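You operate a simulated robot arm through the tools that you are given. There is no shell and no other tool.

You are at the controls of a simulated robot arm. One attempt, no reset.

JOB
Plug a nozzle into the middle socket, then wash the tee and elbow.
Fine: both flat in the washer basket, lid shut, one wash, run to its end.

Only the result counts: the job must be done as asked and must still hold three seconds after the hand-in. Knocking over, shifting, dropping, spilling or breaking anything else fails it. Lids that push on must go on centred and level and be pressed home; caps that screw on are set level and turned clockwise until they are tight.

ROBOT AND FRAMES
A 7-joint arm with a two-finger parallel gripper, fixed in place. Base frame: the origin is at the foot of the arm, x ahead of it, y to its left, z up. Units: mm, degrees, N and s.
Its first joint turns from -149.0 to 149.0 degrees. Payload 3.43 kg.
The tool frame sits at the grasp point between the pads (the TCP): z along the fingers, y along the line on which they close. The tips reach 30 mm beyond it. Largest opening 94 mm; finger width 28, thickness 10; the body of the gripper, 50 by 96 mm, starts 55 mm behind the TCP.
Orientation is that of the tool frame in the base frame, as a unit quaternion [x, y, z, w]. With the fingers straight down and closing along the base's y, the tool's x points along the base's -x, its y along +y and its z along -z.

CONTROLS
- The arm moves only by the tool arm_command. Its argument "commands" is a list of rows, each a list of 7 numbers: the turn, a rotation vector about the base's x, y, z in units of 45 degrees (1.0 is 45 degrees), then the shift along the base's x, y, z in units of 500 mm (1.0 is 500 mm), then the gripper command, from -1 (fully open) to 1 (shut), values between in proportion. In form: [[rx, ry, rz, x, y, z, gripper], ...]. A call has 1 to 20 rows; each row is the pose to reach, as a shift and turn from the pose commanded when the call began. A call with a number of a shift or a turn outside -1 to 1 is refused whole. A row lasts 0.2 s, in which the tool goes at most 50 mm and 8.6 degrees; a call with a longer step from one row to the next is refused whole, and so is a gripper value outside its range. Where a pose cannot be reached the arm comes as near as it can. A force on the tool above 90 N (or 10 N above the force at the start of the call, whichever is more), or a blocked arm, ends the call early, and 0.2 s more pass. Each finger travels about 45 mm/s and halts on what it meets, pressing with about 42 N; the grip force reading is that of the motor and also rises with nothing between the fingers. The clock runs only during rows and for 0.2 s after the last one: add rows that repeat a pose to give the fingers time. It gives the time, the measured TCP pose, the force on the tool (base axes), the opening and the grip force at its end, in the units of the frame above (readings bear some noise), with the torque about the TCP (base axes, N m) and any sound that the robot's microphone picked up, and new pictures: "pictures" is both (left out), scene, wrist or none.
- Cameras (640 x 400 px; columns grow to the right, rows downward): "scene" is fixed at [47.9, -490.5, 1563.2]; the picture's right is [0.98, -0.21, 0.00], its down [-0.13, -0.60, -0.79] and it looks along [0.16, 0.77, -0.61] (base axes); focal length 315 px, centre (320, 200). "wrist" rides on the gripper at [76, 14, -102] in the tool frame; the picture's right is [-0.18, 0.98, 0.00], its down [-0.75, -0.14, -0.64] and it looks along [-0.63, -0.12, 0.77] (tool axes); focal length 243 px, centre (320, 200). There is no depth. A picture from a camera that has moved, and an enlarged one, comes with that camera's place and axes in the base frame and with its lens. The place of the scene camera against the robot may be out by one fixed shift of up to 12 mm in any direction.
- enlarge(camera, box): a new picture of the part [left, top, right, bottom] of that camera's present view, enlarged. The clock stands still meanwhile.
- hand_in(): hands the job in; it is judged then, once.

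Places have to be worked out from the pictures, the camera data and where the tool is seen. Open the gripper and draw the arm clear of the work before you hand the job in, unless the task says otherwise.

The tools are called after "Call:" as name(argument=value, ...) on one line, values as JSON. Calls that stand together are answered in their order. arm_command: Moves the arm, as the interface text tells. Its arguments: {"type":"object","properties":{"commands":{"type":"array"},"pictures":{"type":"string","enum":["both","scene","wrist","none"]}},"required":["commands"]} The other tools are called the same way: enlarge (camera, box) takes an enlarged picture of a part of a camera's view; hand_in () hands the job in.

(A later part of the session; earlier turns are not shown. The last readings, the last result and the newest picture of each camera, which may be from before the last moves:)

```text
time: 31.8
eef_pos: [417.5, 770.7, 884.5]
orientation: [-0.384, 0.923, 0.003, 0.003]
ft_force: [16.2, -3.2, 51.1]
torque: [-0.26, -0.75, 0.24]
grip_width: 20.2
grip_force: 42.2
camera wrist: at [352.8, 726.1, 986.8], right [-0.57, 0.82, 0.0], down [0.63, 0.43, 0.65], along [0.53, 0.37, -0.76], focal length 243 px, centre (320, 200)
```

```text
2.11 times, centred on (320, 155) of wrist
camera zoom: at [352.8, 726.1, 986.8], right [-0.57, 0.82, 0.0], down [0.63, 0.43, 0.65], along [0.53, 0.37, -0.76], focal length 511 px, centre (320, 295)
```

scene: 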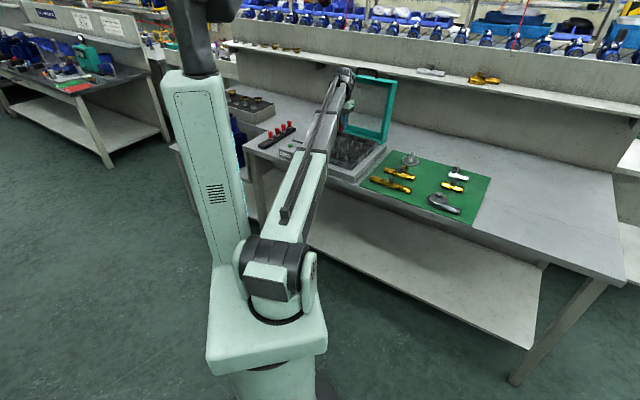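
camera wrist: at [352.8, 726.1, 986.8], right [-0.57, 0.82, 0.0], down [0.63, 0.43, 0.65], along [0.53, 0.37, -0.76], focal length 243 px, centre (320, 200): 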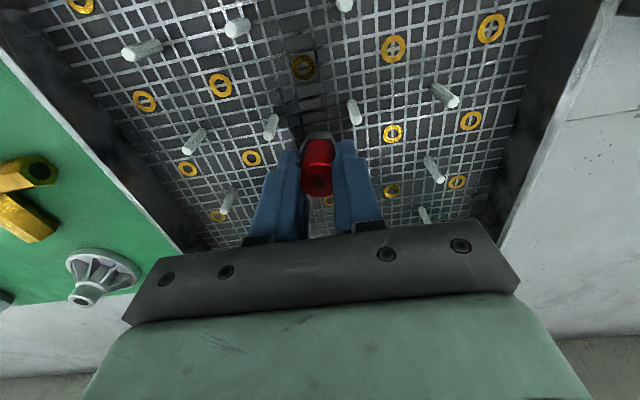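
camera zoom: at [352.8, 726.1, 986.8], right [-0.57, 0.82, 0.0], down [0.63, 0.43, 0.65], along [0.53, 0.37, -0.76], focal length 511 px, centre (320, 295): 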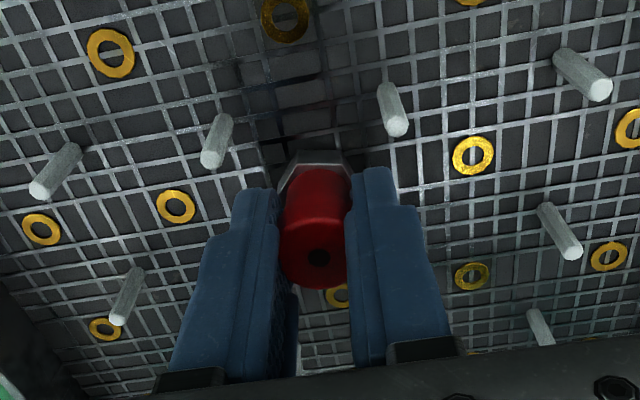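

Force rose to 51 N without the nozzle going lower, so the spigot is probably caught on the ring rather than entering. I lift 35 mm and look again.

Call:
arm_command(commands=[[0, 0, 0, 0, 0, 0.01, 1], [0, 0, 0, 0, 0, 0.03, 1], [0, 0, 0, 0, 0, 0.05, 1], [0, 0, 0, 0, 0, 0.074, 1], [0, 0, 0, 0, 0, 0.084, 1], [0, 0, 0, 0, 0, 0.084, 1]], pictures="wrist")

Call:
enlarge(camera="wrist", box=[260, 80, 380, 220])

Call:
enlarge(camera="scene", box=[310, 80, 400, 180])

```text
time: 33.2
eef_pos: [417.5, 770.6, 924.6]
orientation: [-0.384, 0.923, 0.002, 0.001]
ft_force: [0.4, 0.3, 0.6]
torque: [0.04, 0.0, -0.01]
grip_width: 0.0
grip_force: 33.4
camera wrist: at [352.9, 726.0, 1027.0], right [-0.57, 0.82, 0.0], down [0.63, 0.43, 0.64], along [0.53, 0.37, -0.77], focal length 243 px, centre (320, 200)
```

wrist: 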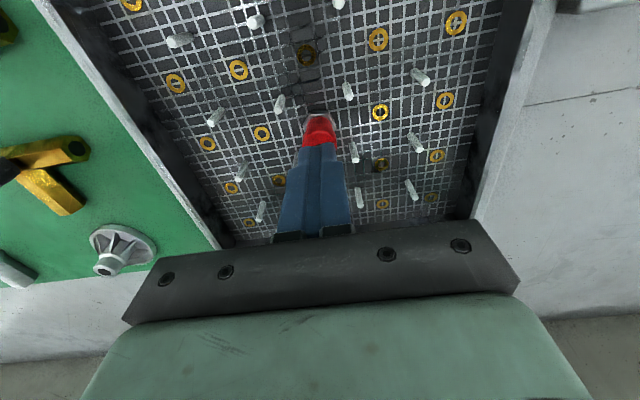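

```text
2.86 times, centred on (320, 150) of wrist
camera zoom: at [352.9, 726.0, 1027.0], right [-0.57, 0.82, 0.0], down [0.63, 0.43, 0.64], along [0.53, 0.37, -0.77], focal length 693 px, centre (320, 343)
```

zoom: 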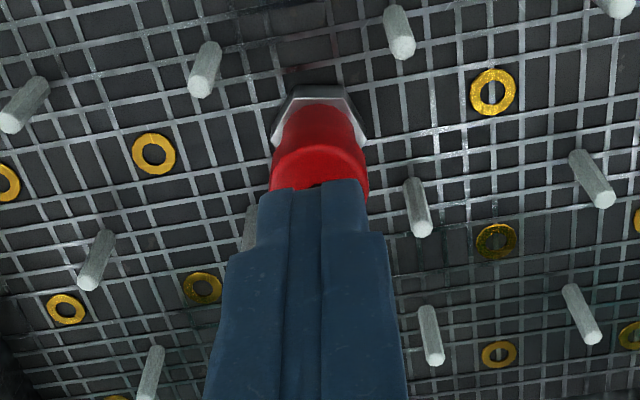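

```text
4.00 times, centred on (355, 130) of scene
camera zoom: at [47.9, -490.5, 1563.2], right [0.98, -0.21, 0.0], down [-0.13, -0.6, -0.79], along [0.16, 0.77, -0.61], focal length 1260 px, centre (180, 480)
```

zoom: 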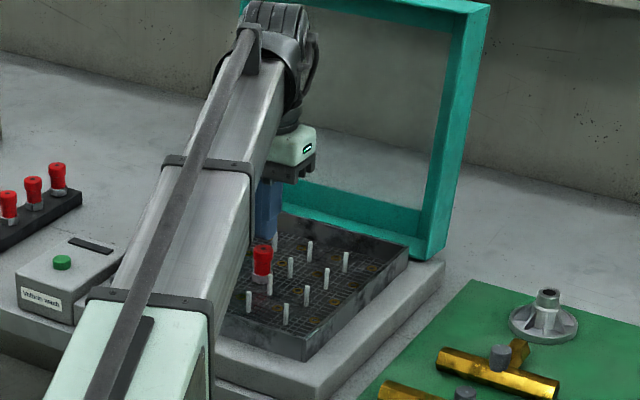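

The nozzle stayed standing in the middle socket when I lifted – it is plugged and held by friction. I now press its top with the closed fingertips (contact expected near TCP z≈905) to drive it home.

Call:
arm_command(commands=[[0, 0, 0, 0.003, 0.0006, -0.01, 1], [0, 0, 0, 0.003, 0.0006, -0.024, 1], [0, 0, 0, 0.003, 0.0006, -0.03, 1], [0, 0, 0, 0.003, 0.0006, -0.034, 1], [0, 0, 0, 0.003, 0.0006, -0.038, 1], [0, 0, 0, 0.003, 0.0006, -0.04, 1]], pictures="none")

```text
time: 34.6
eef_pos: [417.6, 771.8, 908.2]
orientation: [-0.384, 0.923, 0.004, 0.004]
ft_force: [2.1, 1.3, 73.9]
torque: [-0.09, 0.06, 0.02]
grip_width: 0.0
grip_force: 33.2
```

At z=908.2 the push is 74 N, with the top at ≈878. I add a little more push to see whether it still moves.

Call:
arm_command(commands=[[0, 0, 0, 0, 0, -0.001, 1], [0, 0, 0, 0, 0, -0.001, 1], [0, 0, 0, 0, 0, -0.0015, 1], [0, 0, 0, 0, 0, -0.0015, 1]], pictures="wrist")

```text
time: 35.6
eef_pos: [418.1, 770.3, 908.3]
orientation: [-0.383, 0.924, 0.005, 0.005]
ft_force: [7.9, 9.7, 78.5]
torque: [0.26, -0.24, 0.01]
grip_width: 0.0
grip_force: 33.0
camera wrist: at [353.3, 725.4, 1011.5], right [-0.57, 0.82, 0.01], down [0.63, 0.43, 0.65], along [0.53, 0.37, -0.76], focal length 243 px, centre (320, 200)
```

wrist: 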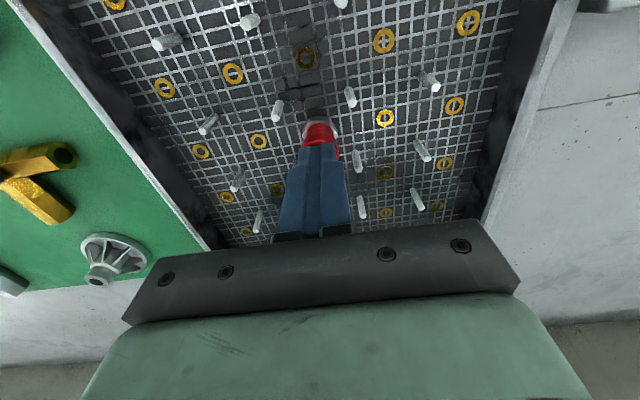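

The top no longer moves under 78 N, so it seems home. I lift clear and swing the tool back to inspect how the hex sits.

Call:
arm_command(commands=[[0, 0, 0, 0, 0, 0.02, 1], [0, 0, 0, 0, 0, 0.06, 1], [0, 0, 0, 0, 0, 0.1, 1], [0, 0, 0, 0, 0, 0.14, 1], [0, 0, 0, -0.03, -0.03, 0.18, 1], [0, 0, 0, -0.06, -0.06, 0.2, 1], [0, 0, 0, -0.1, -0.1, 0.2, 0], [0, 0, 0, -0.14, -0.14, 0.2, -1], [0, 0, 0, -0.18, -0.18, 0.2, -1], [0, 0, 0, -0.18, -0.18, 0.2, -1]], pictures="wrist")

Call:
enlarge(camera="wrist", box=[220, 60, 440, 240])

Call:
enlarge(camera="scene", box=[310, 110, 390, 180])

```text
time: 37.8
eef_pos: [328.7, 681.1, 1004.0]
orientation: [-0.384, 0.923, 0.002, 0.0]
ft_force: [0.7, -0.4, -1.0]
torque: [-0.03, -0.01, -0.03]
grip_width: 85.1
grip_force: 0.1
camera wrist: at [263.3, 636.9, 1107.1], right [-0.57, 0.82, 0.0], down [0.63, 0.43, 0.64], along [0.53, 0.37, -0.77], focal length 243 px, centre (320, 200)
```

wrist: 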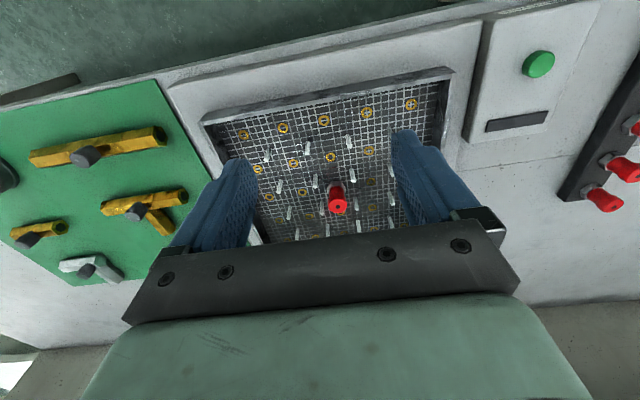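

```text
2.22 times, centred on (330, 150) of wrist
camera zoom: at [263.3, 636.9, 1107.1], right [-0.57, 0.82, 0.0], down [0.63, 0.43, 0.64], along [0.53, 0.37, -0.77], focal length 539 px, centre (298, 311)
```

zoom: 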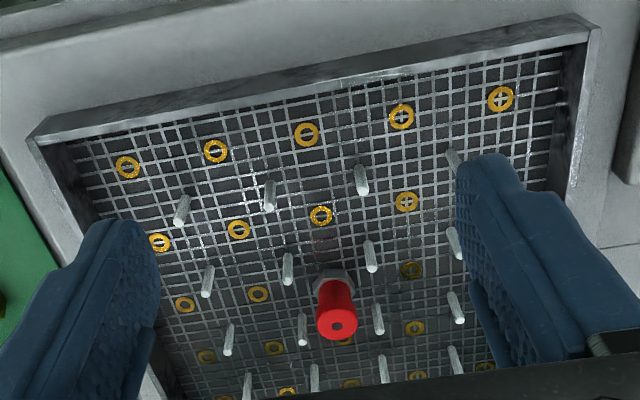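

```text
5.71 times, centred on (350, 145) of scene
camera zoom: at [47.9, -490.5, 1563.2], right [0.98, -0.21, 0.0], down [-0.13, -0.6, -0.79], along [0.16, 0.77, -0.61], focal length 1801 px, centre (149, 514)
```

zoom: 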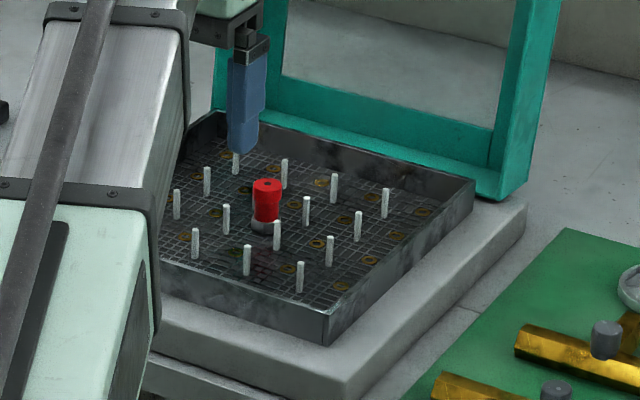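

The nozzle stands in row 3, column 3, top ≈43 mm above the floor just as in the rack, so it is home. Next the tee: its knob is near (632, 545); I move above it with open fingers.

Call:
arm_command(commands=[[0, 0, 0, 0.05, -0.022, 0, -1], [0, 0, 0, 0.1, -0.044, 0, -1], [0, 0, 0, 0.15, -0.066, 0, -1], [0, 0, 0, 0.2, -0.088, 0, -1], [0, 0, 0, 0.25, -0.11, 0, -1], [0, 0, 0, 0.3, -0.132, 0, -1], [0, 0, 0, 0.35, -0.154, -0.01, -1], [0, 0, 0, 0.4, -0.176, -0.02, -1], [0, 0, 0, 0.45, -0.198, -0.04, -1], [0, 0, 0, 0.5, -0.22, -0.06, -1], [0, 0, 0, 0.55, -0.242, -0.07, -1], [0, 0, 0, 0.6, -0.27, -0.08, -1], [0, 0, 0, 0.6, -0.27, -0.08, -1]], pictures="wrist")

Call:
enlarge(camera="wrist", box=[160, 0, 480, 240])

```text
time: 40.6
eef_pos: [627.7, 545.2, 962.3]
orientation: [-0.383, 0.924, 0.002, 0.001]
ft_force: [0.3, 0.4, 0.1]
torque: [-0.02, 0.01, -0.04]
grip_width: 94.1
grip_force: 0.0
camera wrist: at [563.6, 500.7, 1065.1], right [-0.57, 0.82, 0.0], down [0.63, 0.43, 0.64], along [0.53, 0.37, -0.77], focal length 243 px, centre (320, 200)
```

wrist: 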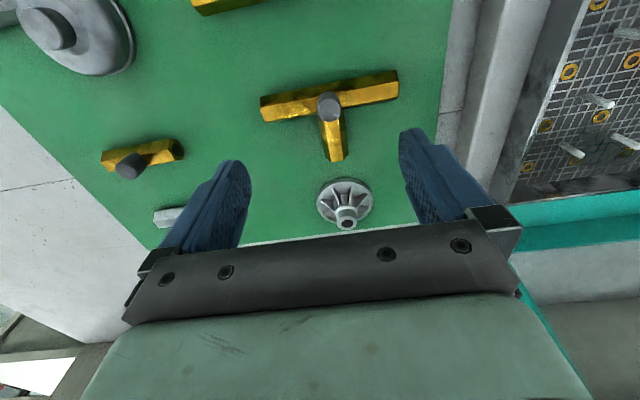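

```text
1.67 times, centred on (320, 120) of wrist
camera zoom: at [563.6, 500.7, 1065.1], right [-0.57, 0.82, 0.0], down [0.63, 0.43, 0.64], along [0.53, 0.37, -0.77], focal length 404 px, centre (320, 333)
```

zoom: 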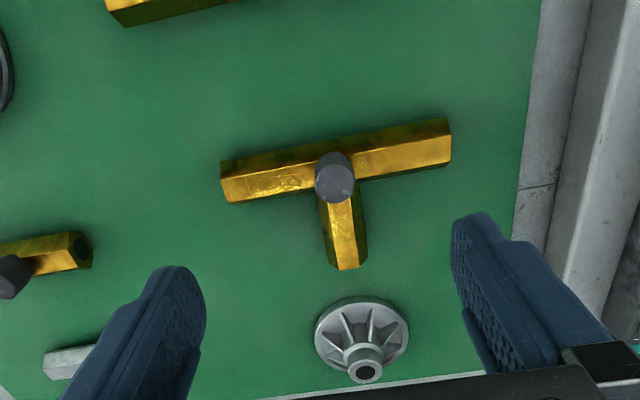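

The tee (bar ≈145 mm along the bench, branch ≈70 mm away from me) has its knob about (625.5, 552.5). I centre over it and descend to z≈900 to get heights by parallax.

Call:
arm_command(commands=[[0, 0, 0, -0.004, 0.015, 0, -1], [0, 0, 0, -0.004, 0.015, -0.04, -1], [0, 0, 0, -0.004, 0.015, -0.08, -1], [0, 0, 0, -0.004, 0.015, -0.124, -1], [0, 0, 0, -0.004, 0.015, -0.124, -1]], pictures="wrist")

Call:
enlarge(camera="wrist", box=[160, 0, 480, 240])

```text
time: 41.8
eef_pos: [626.3, 554.0, 901.2]
orientation: [-0.384, 0.923, 0.002, 0.001]
ft_force: [0.3, 0.4, 0.4]
torque: [0.0, 0.02, 0.02]
grip_width: 93.9
grip_force: 0.1
camera wrist: at [562.3, 509.2, 1003.7], right [-0.57, 0.82, 0.0], down [0.63, 0.43, 0.64], along [0.53, 0.37, -0.76], focal length 243 px, centre (320, 200)
```

wrist: 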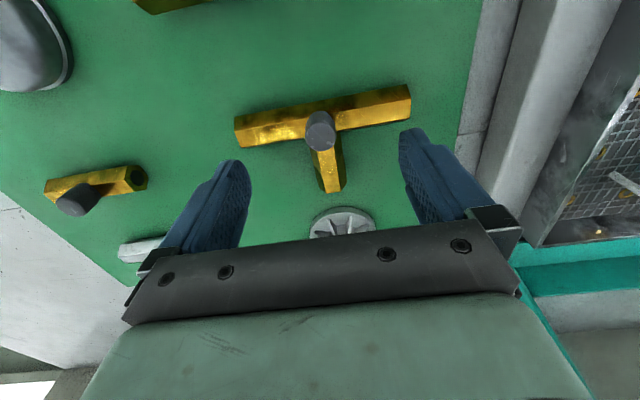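

```text
1.67 times, centred on (320, 120) of wrist
camera zoom: at [562.3, 509.2, 1003.7], right [-0.57, 0.82, 0.0], down [0.63, 0.43, 0.64], along [0.53, 0.37, -0.76], focal length 404 px, centre (320, 333)
```

zoom: 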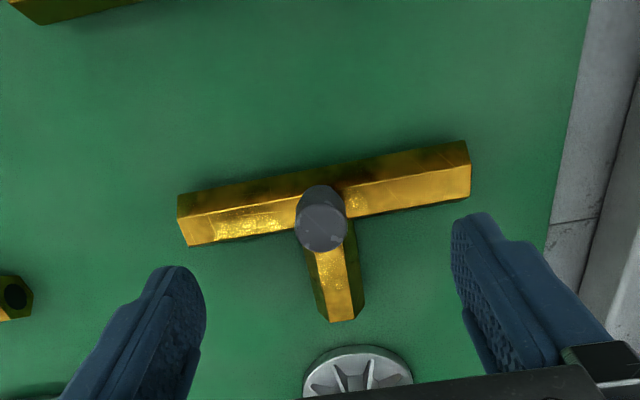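

Knob top ≈ z 840 at (625.3, 552.8), bar aligned with the grid, bar top near 825. I lower carefully toward TCP z≈856 so the tips straddle the knob just above the bar, watching for contact.

Call:
arm_command(commands=[[0, 0, 0, -0.0016, -0.002, -0.03, -1], [0, 0, 0, -0.0016, -0.002, -0.06, -1], [0, 0, 0, -0.0016, -0.002, -0.076, -1], [0, 0, 0, -0.0016, -0.002, -0.08, -1], [0, 0, 0, -0.0016, -0.002, -0.084, -1], [0, 0, 0, -0.0016, -0.002, -0.084, -1]], pictures="wrist")

Call:
enlarge(camera="wrist", box=[160, 40, 480, 250])

```text
time: 43.2
eef_pos: [625.9, 551.7, 858.6]
orientation: [-0.384, 0.923, 0.002, 0.001]
ft_force: [-0.1, 0.8, 0.4]
torque: [0.01, -0.02, -0.02]
grip_width: 94.2
grip_force: 0.1
camera wrist: at [560.8, 508.5, 962.4], right [-0.57, 0.82, 0.0], down [0.63, 0.43, 0.64], along [0.53, 0.37, -0.77], focal length 243 px, centre (320, 200)
```

wrist: 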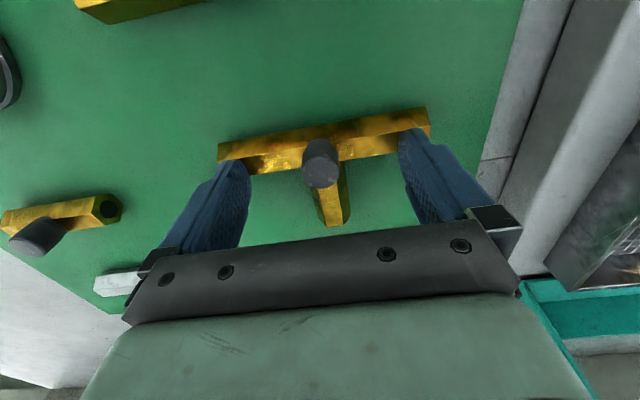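

```text
1.90 times, centred on (320, 145) of wrist
camera zoom: at [560.8, 508.5, 962.4], right [-0.57, 0.82, 0.0], down [0.63, 0.43, 0.64], along [0.53, 0.37, -0.77], focal length 462 px, centre (320, 305)
```

zoom: 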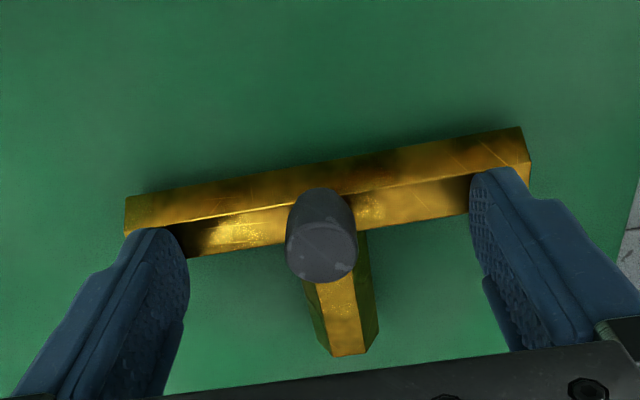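

Knob spans z≈820–842. I go 4 mm lower (tips ≈824.5) and close on the knob.

Call:
arm_command(commands=[[0, 0, 0, 0, 0, -0.004, -1], [0, 0, 0, 0, 0, -0.008, -1], [0, 0, 0, 0, 0, -0.008, 0], [0, 0, 0, 0, 0, -0.008, 0.5], [0, 0, 0, 0, 0, -0.008, 1], [0, 0, 0, 0, 0, -0.008, 1], [0, 0, 0, 0, 0, -0.008, 1], [0, 0, 0, 0, 0, -0.008, 1], [0, 0, 0, 0, 0, -0.008, 1]], pictures="wrist")

```text
time: 45.2
eef_pos: [623.8, 552.1, 857.5]
orientation: [-0.384, 0.923, 0.002, 0.003]
ft_force: [2.3, -8.2, 70.9]
torque: [-1.59, -1.1, 0.21]
grip_width: 22.6
grip_force: 36.1
camera wrist: at [559.0, 507.3, 961.1], right [-0.57, 0.82, 0.0], down [0.63, 0.43, 0.65], along [0.53, 0.37, -0.76], focal length 243 px, centre (320, 200)
```

wrist: 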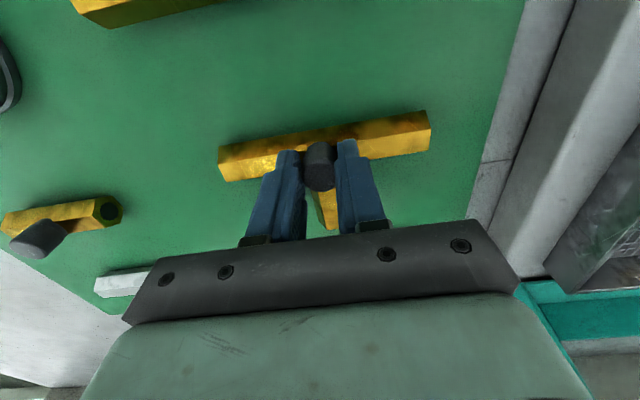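

The tips rest on the bar top (≈827.5; 71 N), and the knob is gripped at 22.6 mm. I lift gently, which relieves that load, and check the tee.

Call:
arm_command(commands=[[0, 0, 0, 0, 0, 0.004, 1], [0, 0, 0, 0, 0, 0.008, 1], [0, 0, 0, 0, 0, 0.014, 1], [0, 0, 0, 0, 0, 0.024, 1], [0, 0, 0, 0, 0, 0.04, 1], [0, 0, 0, 0, 0, 0.06, 1], [0, 0, 0, 0, 0, 0.08, 1], [0, 0, 0, 0, 0, 0.08, 1]], pictures="both")

Call:
enlarge(camera="wrist", box=[160, 40, 480, 250])

Call:
enlarge(camera="scene", box=[360, 120, 460, 220])

```text
time: 47.0
eef_pos: [625.1, 553.9, 896.5]
orientation: [-0.383, 0.924, 0.002, 0.001]
ft_force: [0.6, 0.2, -2.8]
torque: [-0.06, 0.04, 0.0]
grip_width: 20.5
grip_force: 42.1
camera wrist: at [560.8, 508.8, 998.5], right [-0.57, 0.82, 0.0], down [0.63, 0.43, 0.64], along [0.53, 0.37, -0.76], focal length 243 px, centre (320, 200)
```

scene: 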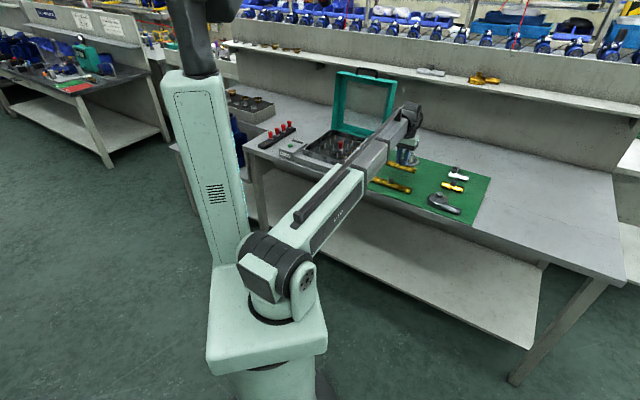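
wrist: 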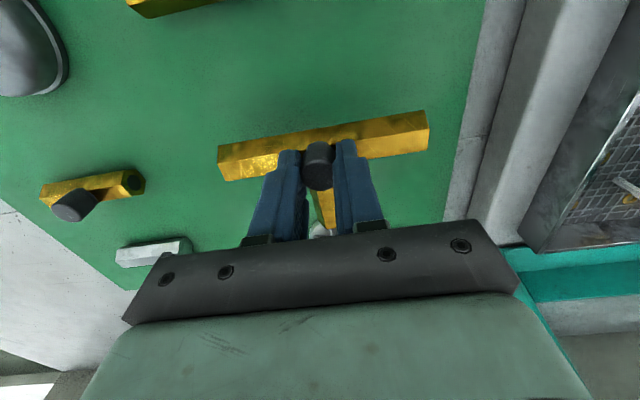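

```text
1.90 times, centred on (320, 145) of wrist
camera zoom: at [560.8, 508.8, 998.5], right [-0.57, 0.82, 0.0], down [0.63, 0.43, 0.64], along [0.53, 0.37, -0.76], focal length 462 px, centre (320, 305)
```

zoom: 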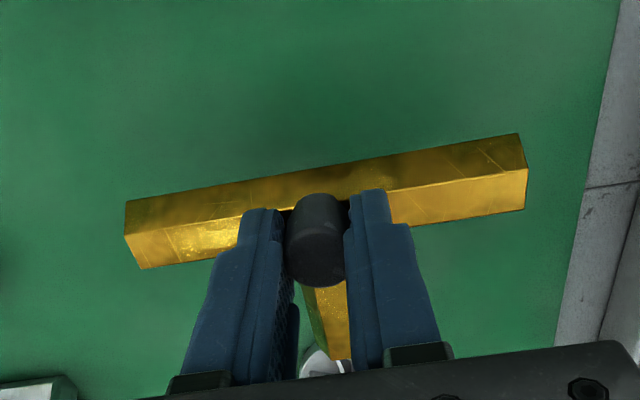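

```text
4.00 times, centred on (410, 170) of scene
camera zoom: at [47.9, -490.5, 1563.2], right [0.98, -0.21, 0.0], down [-0.13, -0.6, -0.79], along [0.16, 0.77, -0.61], focal length 1260 px, centre (-40, 320)
```

zoom: 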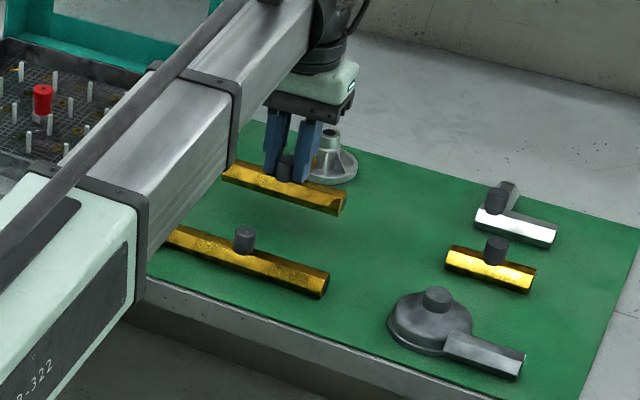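

The tee hangs level in the grip. I raise it to ≈950 and carry it over basket row 1, column 3 (≈ (348.4, 700.3)): bar along row 1, branch along column 3 toward the nozzle but ending ≈30 mm short of it.

Call:
arm_command(commands=[[0, 0, 0, 0, 0, 0.05, 1], [0, 0, 0, 0, 0, 0.1, 1], [0, 0, 0, -0.04, 0.021, 0.11, 1], [0, 0, 0, -0.08, 0.042, 0.11, 1], [0, 0, 0, -0.12, 0.063, 0.11, 1], [0, 0, 0, -0.16, 0.085, 0.11, 1], [0, 0, 0, -0.2, 0.106, 0.11, 1], [0, 0, 0, -0.24, 0.127, 0.11, 1], [0, 0, 0, -0.28, 0.148, 0.11, 1], [0, 0, 0, -0.32, 0.169, 0.11, 1], [0, 0, 0, -0.36, 0.19, 0.11, 1], [0, 0, 0, -0.4, 0.212, 0.11, 1], [0, 0, 0, -0.44, 0.233, 0.11, 1], [0, 0, 0, -0.48, 0.254, 0.11, 1], [0, 0, 0, -0.52, 0.275, 0.11, 1], [0, 0, 0, -0.553, 0.293, 0.11, 1], [0, 0, 0, -0.553, 0.293, 0.11, 1]], pictures="wrist")

Call:
enlarge(camera="wrist", box=[160, 0, 480, 250])

Call:
enlarge(camera="scene", box=[290, 90, 400, 190])

```text
time: 50.6
eef_pos: [348.6, 697.1, 949.2]
orientation: [-0.383, 0.924, 0.002, 0.001]
ft_force: [0.0, -0.4, -1.8]
torque: [0.0, 0.02, 0.0]
grip_width: 20.6
grip_force: 42.4
camera wrist: at [285.2, 653.6, 1052.0], right [-0.57, 0.82, 0.0], down [0.63, 0.43, 0.64], along [0.53, 0.37, -0.76], focal length 243 px, centre (320, 200)
```

wrist: 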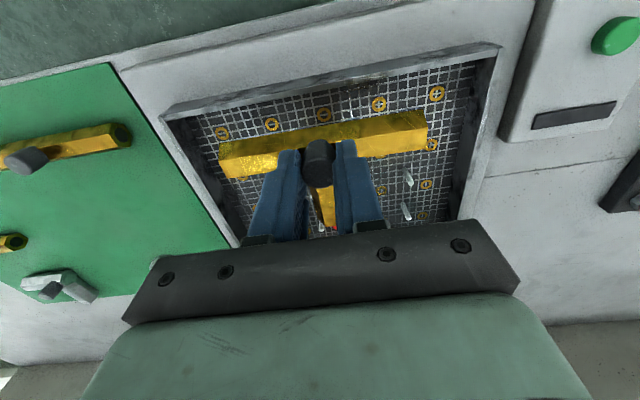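

```text
1.60 times, centred on (320, 125) of wrist
camera zoom: at [285.2, 653.6, 1052.0], right [-0.57, 0.82, 0.0], down [0.63, 0.43, 0.64], along [0.53, 0.37, -0.76], focal length 388 px, centre (320, 320)
```

zoom: 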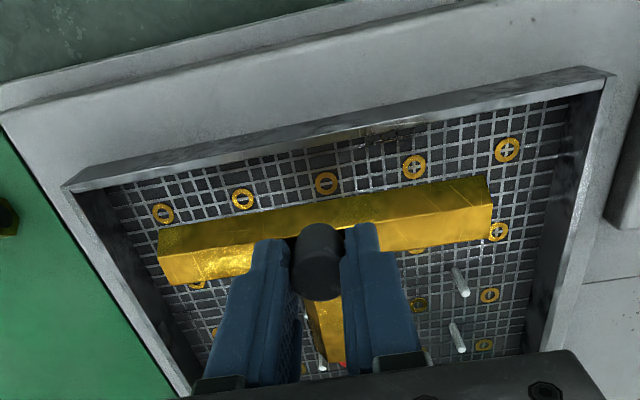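

```text
4.00 times, centred on (345, 140) of scene
camera zoom: at [47.9, -490.5, 1563.2], right [0.98, -0.21, 0.0], down [-0.13, -0.6, -0.79], along [0.16, 0.77, -0.61], focal length 1260 px, centre (220, 440)
```

zoom: 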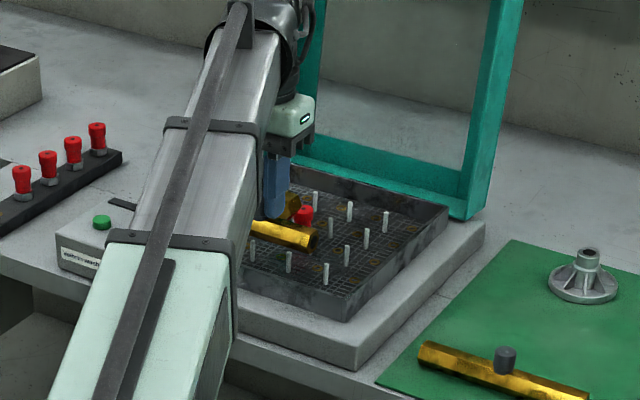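

I am ≈4.5 mm short in y relative to the row‑1 column‑3 ring. I correct by (0.5, 4.5) and descend to ≈905.

Call:
arm_command(commands=[[0, 0, 0, 0.001, 0.009, 0, 1], [0, 0, 0, 0.001, 0.009, -0.03, 1], [0, 0, 0, 0.001, 0.009, -0.06, 1], [0, 0, 0, 0.001, 0.009, -0.088, 1], [0, 0, 0, 0.001, 0.009, -0.088, 1]], pictures="wrist")

Call:
enlarge(camera="wrist", box=[160, 20, 480, 250])

Call:
enlarge(camera="scene", box=[310, 110, 390, 180])

```text
time: 51.8
eef_pos: [349.5, 703.8, 905.6]
orientation: [-0.384, 0.923, 0.002, 0.001]
ft_force: [0.2, -0.4, -2.0]
torque: [0.0, 0.03, 0.02]
grip_width: 20.9
grip_force: 41.5
camera wrist: at [285.1, 659.4, 1009.2], right [-0.57, 0.82, 0.0], down [0.63, 0.43, 0.64], along [0.53, 0.37, -0.77], focal length 243 px, centre (320, 200)
```

wrist: 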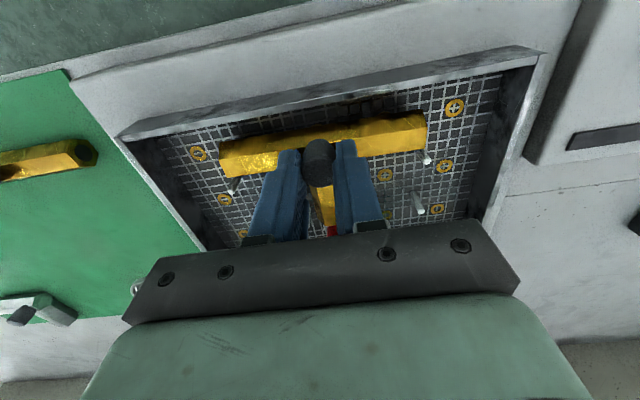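

```text
1.74 times, centred on (320, 135) of wrist
camera zoom: at [285.1, 659.4, 1009.2], right [-0.57, 0.82, 0.0], down [0.63, 0.43, 0.64], along [0.53, 0.37, -0.77], focal length 422 px, centre (320, 313)
```

zoom: 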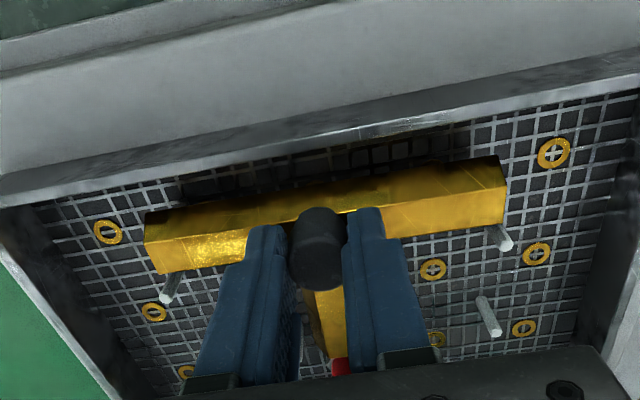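

```text
5.71 times, centred on (350, 145) of scene
camera zoom: at [47.9, -490.5, 1563.2], right [0.98, -0.21, 0.0], down [-0.13, -0.6, -0.79], along [0.16, 0.77, -0.61], focal length 1801 px, centre (149, 514)
```

zoom: 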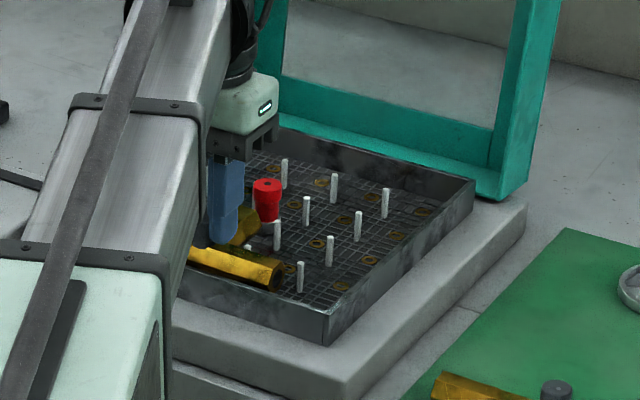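

Row 1's ring centre is within 2 mm of the tool axis; the bar sits inside the lane between wall and pins. I nudge (1, 0.3) and lower until the tee touches the floor (expected TCP ≈ 887).

Call:
arm_command(commands=[[0, 0, 0, 0.002, 0.0006, -0.01, 1], [0, 0, 0, 0.002, 0.0006, -0.02, 1], [0, 0, 0, 0.002, 0.0006, -0.028, 1], [0, 0, 0, 0.002, 0.0006, -0.034, 1], [0, 0, 0, 0.002, 0.0006, -0.034, 1]], pictures="none")

```text
time: 53.0
eef_pos: [349.8, 704.0, 891.1]
orientation: [-0.383, 0.924, 0.003, 0.003]
ft_force: [1.0, 4.9, 71.8]
torque: [-0.55, -0.72, 0.06]
grip_width: 20.9
grip_force: 42.0
```

Contact at TCP ≈ 891 with 72 N. I look to verify that it is the floor and the tee is level.

Call:
arm_command(commands=[[0, 0, 0, 0, 0, 0.004, 1], [0, 0, 0, 0, 0, 0.005, 1], [0, 0, 0, 0, 0, 0.005, 1]], pictures="wrist")

Call:
enlarge(camera="wrist", box=[160, 40, 480, 250])

Call:
enlarge(camera="scene", box=[310, 110, 390, 180])

```text
time: 53.8
eef_pos: [350.5, 704.6, 893.5]
orientation: [-0.384, 0.923, 0.003, 0.002]
ft_force: [5.9, 7.9, 49.2]
torque: [-0.13, -0.96, 0.02]
grip_width: 21.1
grip_force: 42.3
camera wrist: at [285.8, 659.3, 995.0], right [-0.57, 0.82, 0.01], down [0.63, 0.43, 0.65], along [0.53, 0.37, -0.76], focal length 243 px, centre (320, 200)
```

wrist: 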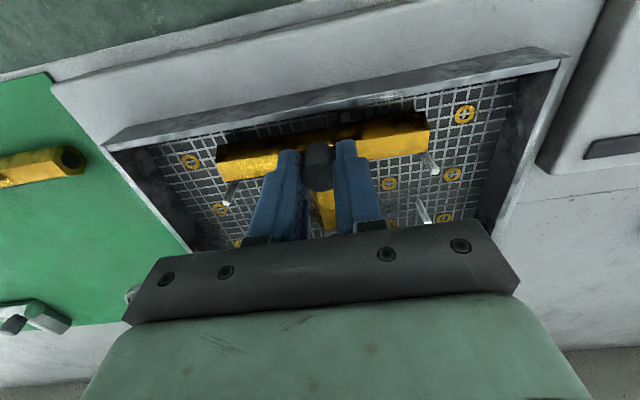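

```text
1.90 times, centred on (320, 145) of wrist
camera zoom: at [285.8, 659.3, 995.0], right [-0.57, 0.82, 0.01], down [0.63, 0.43, 0.65], along [0.53, 0.37, -0.76], focal length 462 px, centre (320, 305)
```

zoom: 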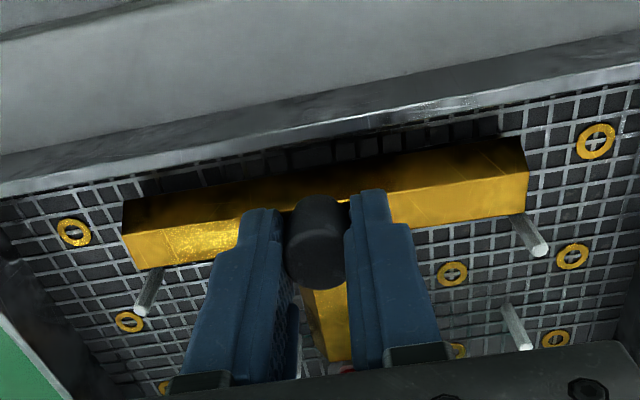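

```text
5.71 times, centred on (350, 145) of scene
camera zoom: at [47.9, -490.5, 1563.2], right [0.98, -0.21, 0.0], down [-0.13, -0.6, -0.79], along [0.16, 0.77, -0.61], focal length 1801 px, centre (149, 514)
```

zoom: 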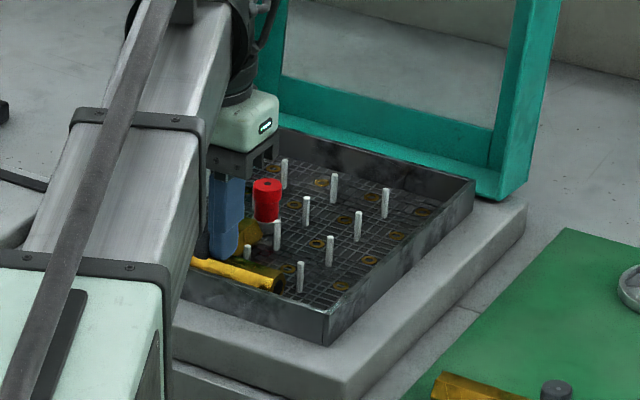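

The tee looks level in the row‑1 lane and the reaction acts on the bar's line, so it is on the floor. I ease the load off, open the fingers moderately and rise.

Call:
arm_command(commands=[[0, 0, 0, 0, 0, 0.003, 1], [0, 0, 0, 0, 0, 0.0045, 1], [0, 0, 0, 0, 0, 0.0045, 1]], pictures="none")

```text
time: 54.6
eef_pos: [349.6, 702.4, 891.4]
orientation: [-0.384, 0.923, 0.002, -0.001]
ft_force: [1.0, 1.0, 2.2]
torque: [-0.03, -0.32, 0.06]
grip_width: 21.0
grip_force: 42.5
```

Nearly unloaded (2 N), the tee is resting. I open and rise.

Call:
arm_command(commands=[[0, 0, 0, 0, 0, 0, 0.4], [0, 0, 0, 0, 0, 0, 0.2], [0, 0, 0, 0, 0, 0, 0.1], [0, 0, 0, 0, 0, 0.02, 0.1], [0, 0, 0, 0, 0, 0.06, 0.1], [0, 0, 0, 0, 0, 0.1, 0.1], [0, 0, 0, 0, 0, 0.14, -0.5], [0, 0, 0, 0, 0, 0.18, -1], [0, 0, 0, 0, 0, 0.18, -1]], pictures="wrist")

Call:
enlarge(camera="wrist", box=[160, 20, 480, 250])

Call:
enlarge(camera="scene", box=[310, 110, 390, 180])

```text
time: 56.6
eef_pos: [350.2, 704.7, 982.3]
orientation: [-0.383, 0.924, 0.002, 0.001]
ft_force: [-0.3, -0.7, -0.6]
torque: [0.02, 0.0, -0.02]
grip_width: 94.3
grip_force: 0.0
camera wrist: at [286.0, 659.9, 1086.3], right [-0.57, 0.82, 0.0], down [0.63, 0.43, 0.64], along [0.53, 0.37, -0.77], focal length 243 px, centre (320, 200)
```

wrist: 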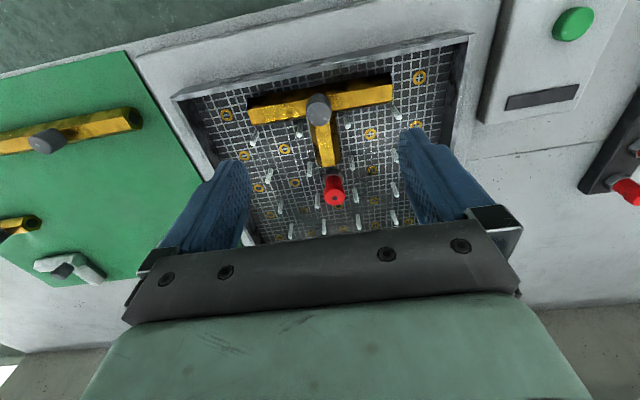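

```text
1.74 times, centred on (320, 135) of wrist
camera zoom: at [286.0, 659.9, 1086.3], right [-0.57, 0.82, 0.0], down [0.63, 0.43, 0.64], along [0.53, 0.37, -0.77], focal length 422 px, centre (320, 313)
```

zoom: 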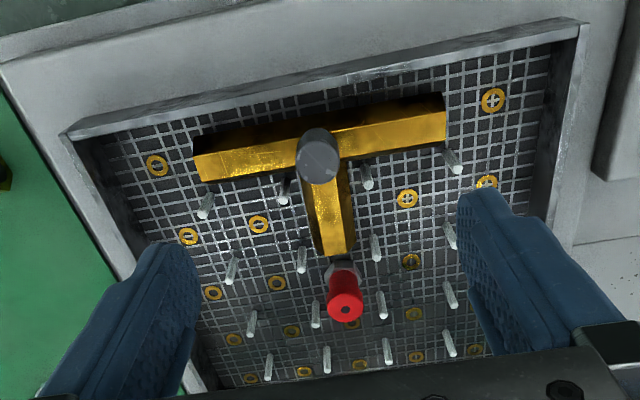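

```text
5.71 times, centred on (350, 145) of scene
camera zoom: at [47.9, -490.5, 1563.2], right [0.98, -0.21, 0.0], down [-0.13, -0.6, -0.79], along [0.16, 0.77, -0.61], focal length 1801 px, centre (149, 514)
```

zoom: 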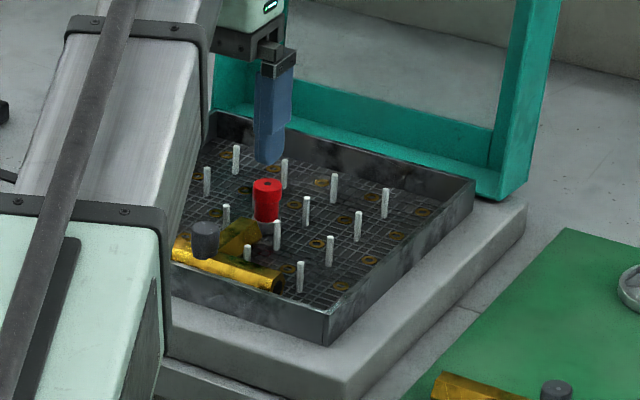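

The tee lies flat: bar in row 1, branch in column 3, clear of the nozzle. Next the elbow, estimated near (840, 490); I fly there at safe height.

Call:
arm_command(commands=[[0, 0, 0, 0.05, -0.025, 0, -1], [0, 0, 0, 0.1, -0.05, 0, -1], [0, 0, 0, 0.15, -0.075, 0, -1], [0, 0, 0, 0.2, -0.1, 0, -1], [0, 0, 0, 0.25, -0.125, 0, -1], [0, 0, 0, 0.3, -0.15, 0, -1], [0, 0, 0, 0.35, -0.175, 0, -1], [0, 0, 0, 0.4, -0.2, 0, -1], [0, 0, 0, 0.45, -0.225, 0, -1], [0, 0, 0, 0.5, -0.25, 0, -1], [0, 0, 0, 0.55, -0.275, 0, -1], [0, 0, 0, 0.6, -0.3, 0, -1], [0, 0, 0, 0.65, -0.325, 0, -1], [0, 0, 0, 0.7, -0.35, -0.01, -1], [0, 0, 0, 0.75, -0.375, -0.02, -1], [0, 0, 0, 0.8, -0.4, -0.03, -1], [0, 0, 0, 0.85, -0.425, -0.04, -1], [0, 0, 0, 0.89, -0.44, -0.05, -1], [0, 0, 0, 0.91, -0.45, -0.05, -1], [0, 0, 0, 0.91, -0.45, -0.05, -1]], pictures="wrist")

Call:
enlarge(camera="wrist", box=[160, 0, 480, 250])

```text
time: 60.8
eef_pos: [804.8, 480.2, 958.3]
orientation: [-0.383, 0.924, 0.003, 0.001]
ft_force: [0.2, 0.6, -0.4]
torque: [-0.02, 0.0, 0.04]
grip_width: 94.0
grip_force: 0.0
camera wrist: at [740.4, 434.0, 1061.7], right [-0.57, 0.82, 0.0], down [0.63, 0.43, 0.64], along [0.53, 0.37, -0.77], focal length 243 px, centre (320, 200)
```

wrist: 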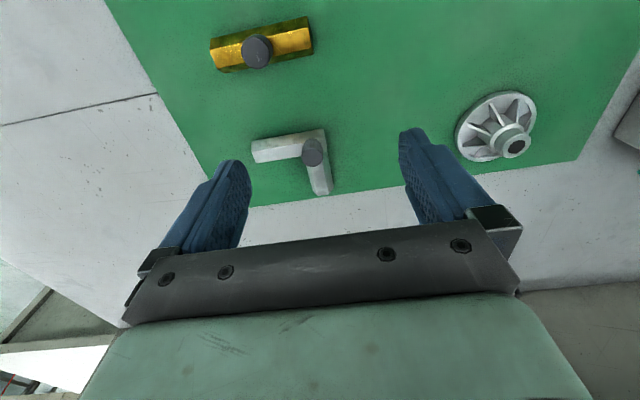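

```text
1.60 times, centred on (320, 125) of wrist
camera zoom: at [740.4, 434.0, 1061.7], right [-0.57, 0.82, 0.0], down [0.63, 0.43, 0.64], along [0.53, 0.37, -0.77], focal length 388 px, centre (320, 320)
```

zoom: 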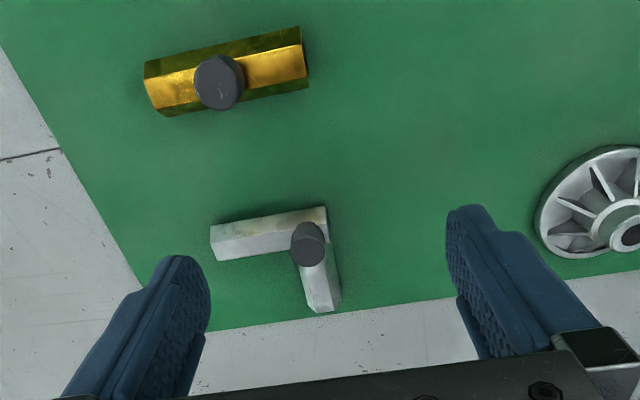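

The elbow's corner knob is about (846, 499) (r ≈ 982, right at the reach limit); arms ≈70 mm run to −u and +n, aligned with the grid. I move over it and down to z≈900 to see if it can be reached.

Call:
arm_command(commands=[[0, 0, 0, 0.03, 0.014, -0.02, -1], [0, 0, 0, 0.06, 0.028, -0.05, -1], [0, 0, 0, 0.083, 0.038, -0.08, -1], [0, 0, 0, 0.083, 0.038, -0.116, -1], [0, 0, 0, 0.083, 0.038, -0.116, -1], [0, 0, 0, 0.083, 0.038, -0.116, -1]], pictures="wrist")

Call:
enlarge(camera="wrist", box=[160, 20, 480, 250])

```text
time: 62.2
eef_pos: [846.0, 498.6, 900.6]
orientation: [-0.383, 0.924, 0.002, 0.002]
ft_force: [0.0, -0.4, 0.2]
torque: [0.01, 0.01, -0.02]
grip_width: 93.9
grip_force: 0.0
camera wrist: at [782.4, 453.6, 1003.8], right [-0.57, 0.82, 0.0], down [0.63, 0.43, 0.64], along [0.53, 0.37, -0.77], focal length 243 px, centre (320, 200)
```

wrist: 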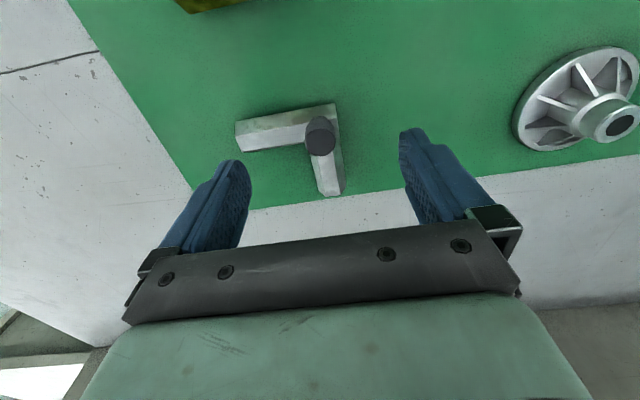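

```text
1.74 times, centred on (320, 135) of wrist
camera zoom: at [782.4, 453.6, 1003.8], right [-0.57, 0.82, 0.0], down [0.63, 0.43, 0.64], along [0.53, 0.37, -0.77], focal length 422 px, centre (320, 313)
```

zoom: 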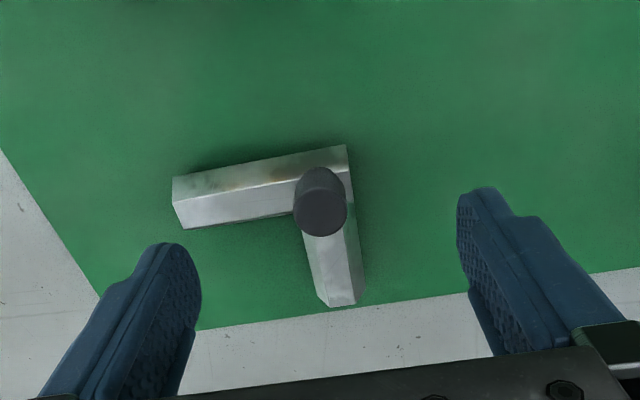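

It is reachable and the knob sits on the column line between the fingers. I descend to z≈864 and re-check depth.

Call:
arm_command(commands=[[0, 0, 0, 0, 0, -0.03, -1], [0, 0, 0, 0, 0, -0.06, -1], [0, 0, 0, 0, 0, -0.073, -1], [0, 0, 0, 0, 0, -0.073, -1]], pictures="wrist")

Call:
enlarge(camera="wrist", box=[160, 40, 480, 250])

```text
time: 63.2
eef_pos: [846.5, 497.4, 865.5]
orientation: [-0.383, 0.924, 0.002, 0.001]
ft_force: [-0.6, -0.6, -0.8]
torque: [-0.04, 0.02, 0.0]
grip_width: 94.1
grip_force: 0.1
camera wrist: at [782.1, 453.2, 967.4], right [-0.57, 0.82, 0.0], down [0.63, 0.43, 0.64], along [0.53, 0.37, -0.76], focal length 243 px, centre (320, 200)
```

wrist: 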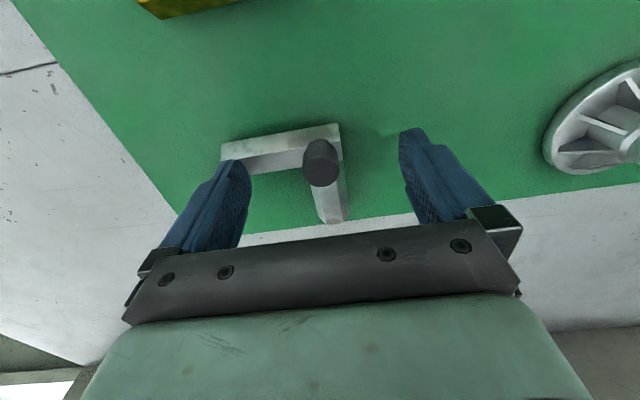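

```text
1.90 times, centred on (320, 145) of wrist
camera zoom: at [782.1, 453.2, 967.4], right [-0.57, 0.82, 0.0], down [0.63, 0.43, 0.64], along [0.53, 0.37, -0.76], focal length 462 px, centre (320, 305)
```

zoom: 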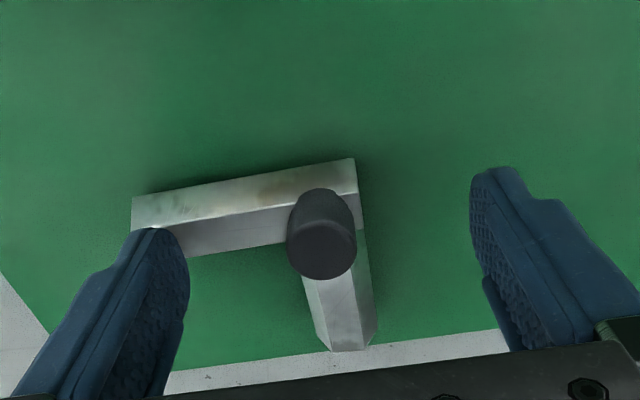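

Taking the tee's figures (bar top 827.5, knob top ≈847.7), the elbow's knob is centred under the tool. I lower 4 mm more (tips just above the bar) and close.

Call:
arm_command(commands=[[0, 0, 0, 0, 0, -0.004, -1], [0, 0, 0, 0, 0, -0.008, -1], [0, 0, 0, 0, 0, -0.008, 0], [0, 0, 0, 0, 0, -0.008, 0.5], [0, 0, 0, 0, 0, -0.008, 1], [0, 0, 0, 0, 0, -0.008, 1], [0, 0, 0, 0, 0, -0.008, 1], [0, 0, 0, 0, 0, -0.008, 1], [0, 0, 0, 0, 0, -0.008, 1]], pictures="wrist")

```text
time: 65.2
eef_pos: [846.8, 497.9, 860.5]
orientation: [-0.383, 0.924, 0.002, 0.0]
ft_force: [-1.0, 0.3, 3.2]
torque: [-0.21, -0.17, -0.01]
grip_width: 20.8
grip_force: 42.4
camera wrist: at [782.1, 453.2, 963.9], right [-0.57, 0.82, 0.0], down [0.63, 0.43, 0.64], along [0.53, 0.37, -0.76], focal length 243 px, centre (320, 200)
```

wrist: 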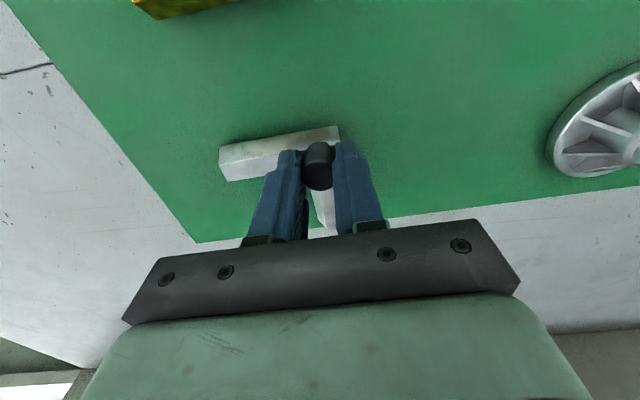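

Gripped (20.8 mm) with almost no load. I lift 45 mm and check that it hangs level.

Call:
arm_command(commands=[[0, 0, 0, 0, 0, 0.006, 1], [0, 0, 0, 0, 0, 0.016, 1], [0, 0, 0, 0, 0, 0.03, 1], [0, 0, 0, 0, 0, 0.05, 1], [0, 0, 0, 0, 0, 0.07, 1], [0, 0, 0, 0, 0, 0.09, 1], [0, 0, 0, 0, 0, 0.09, 1]], pictures="wrist")

Call:
enlarge(camera="wrist", box=[160, 40, 480, 250])

Call:
enlarge(camera="scene", box=[410, 120, 510, 220])

```text
time: 66.8
eef_pos: [845.7, 498.0, 905.2]
orientation: [-0.382, 0.924, 0.002, 0.001]
ft_force: [0.6, 1.0, -1.5]
torque: [0.0, -0.01, -0.03]
grip_width: 21.0
grip_force: 41.9
camera wrist: at [781.6, 453.5, 1008.4], right [-0.57, 0.82, 0.0], down [0.63, 0.43, 0.64], along [0.53, 0.37, -0.77], focal length 243 px, centre (320, 200)
```

wrist: 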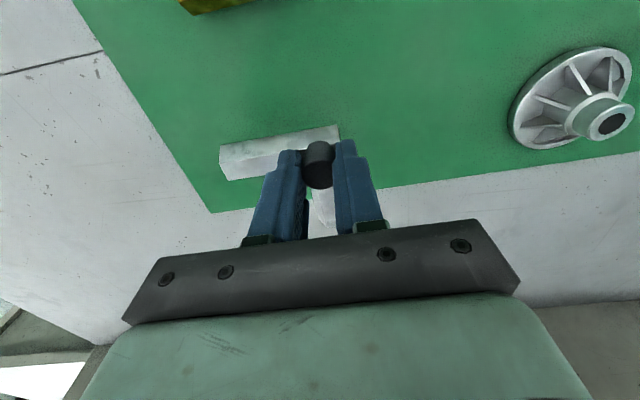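

```text
1.90 times, centred on (320, 145) of wrist
camera zoom: at [781.6, 453.5, 1008.4], right [-0.57, 0.82, 0.0], down [0.63, 0.43, 0.64], along [0.53, 0.37, -0.77], focal length 462 px, centre (320, 305)
```

zoom: 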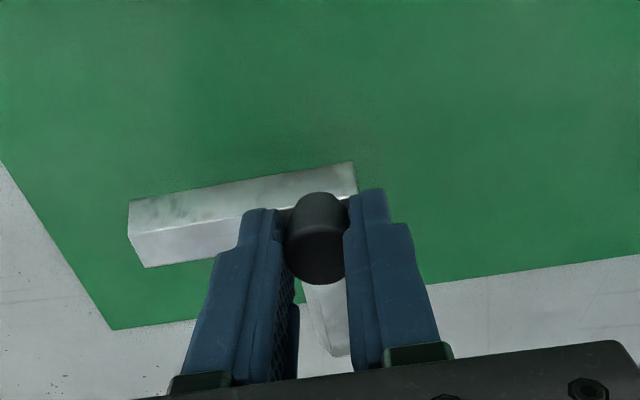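

```text
4.00 times, centred on (460, 170) of scene
camera zoom: at [47.9, -490.5, 1563.2], right [0.98, -0.21, 0.0], down [-0.13, -0.6, -0.79], along [0.16, 0.77, -0.61], focal length 1260 px, centre (-240, 320)
```

zoom: 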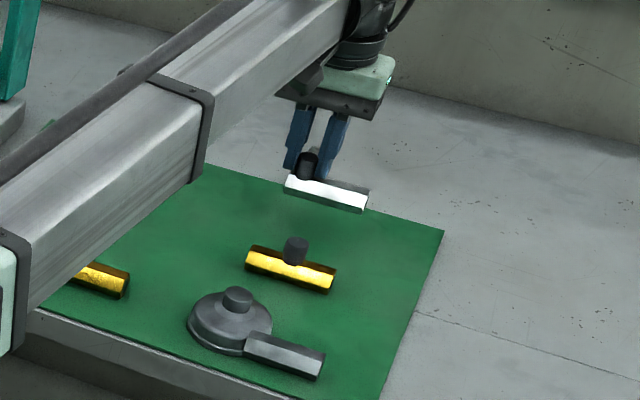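

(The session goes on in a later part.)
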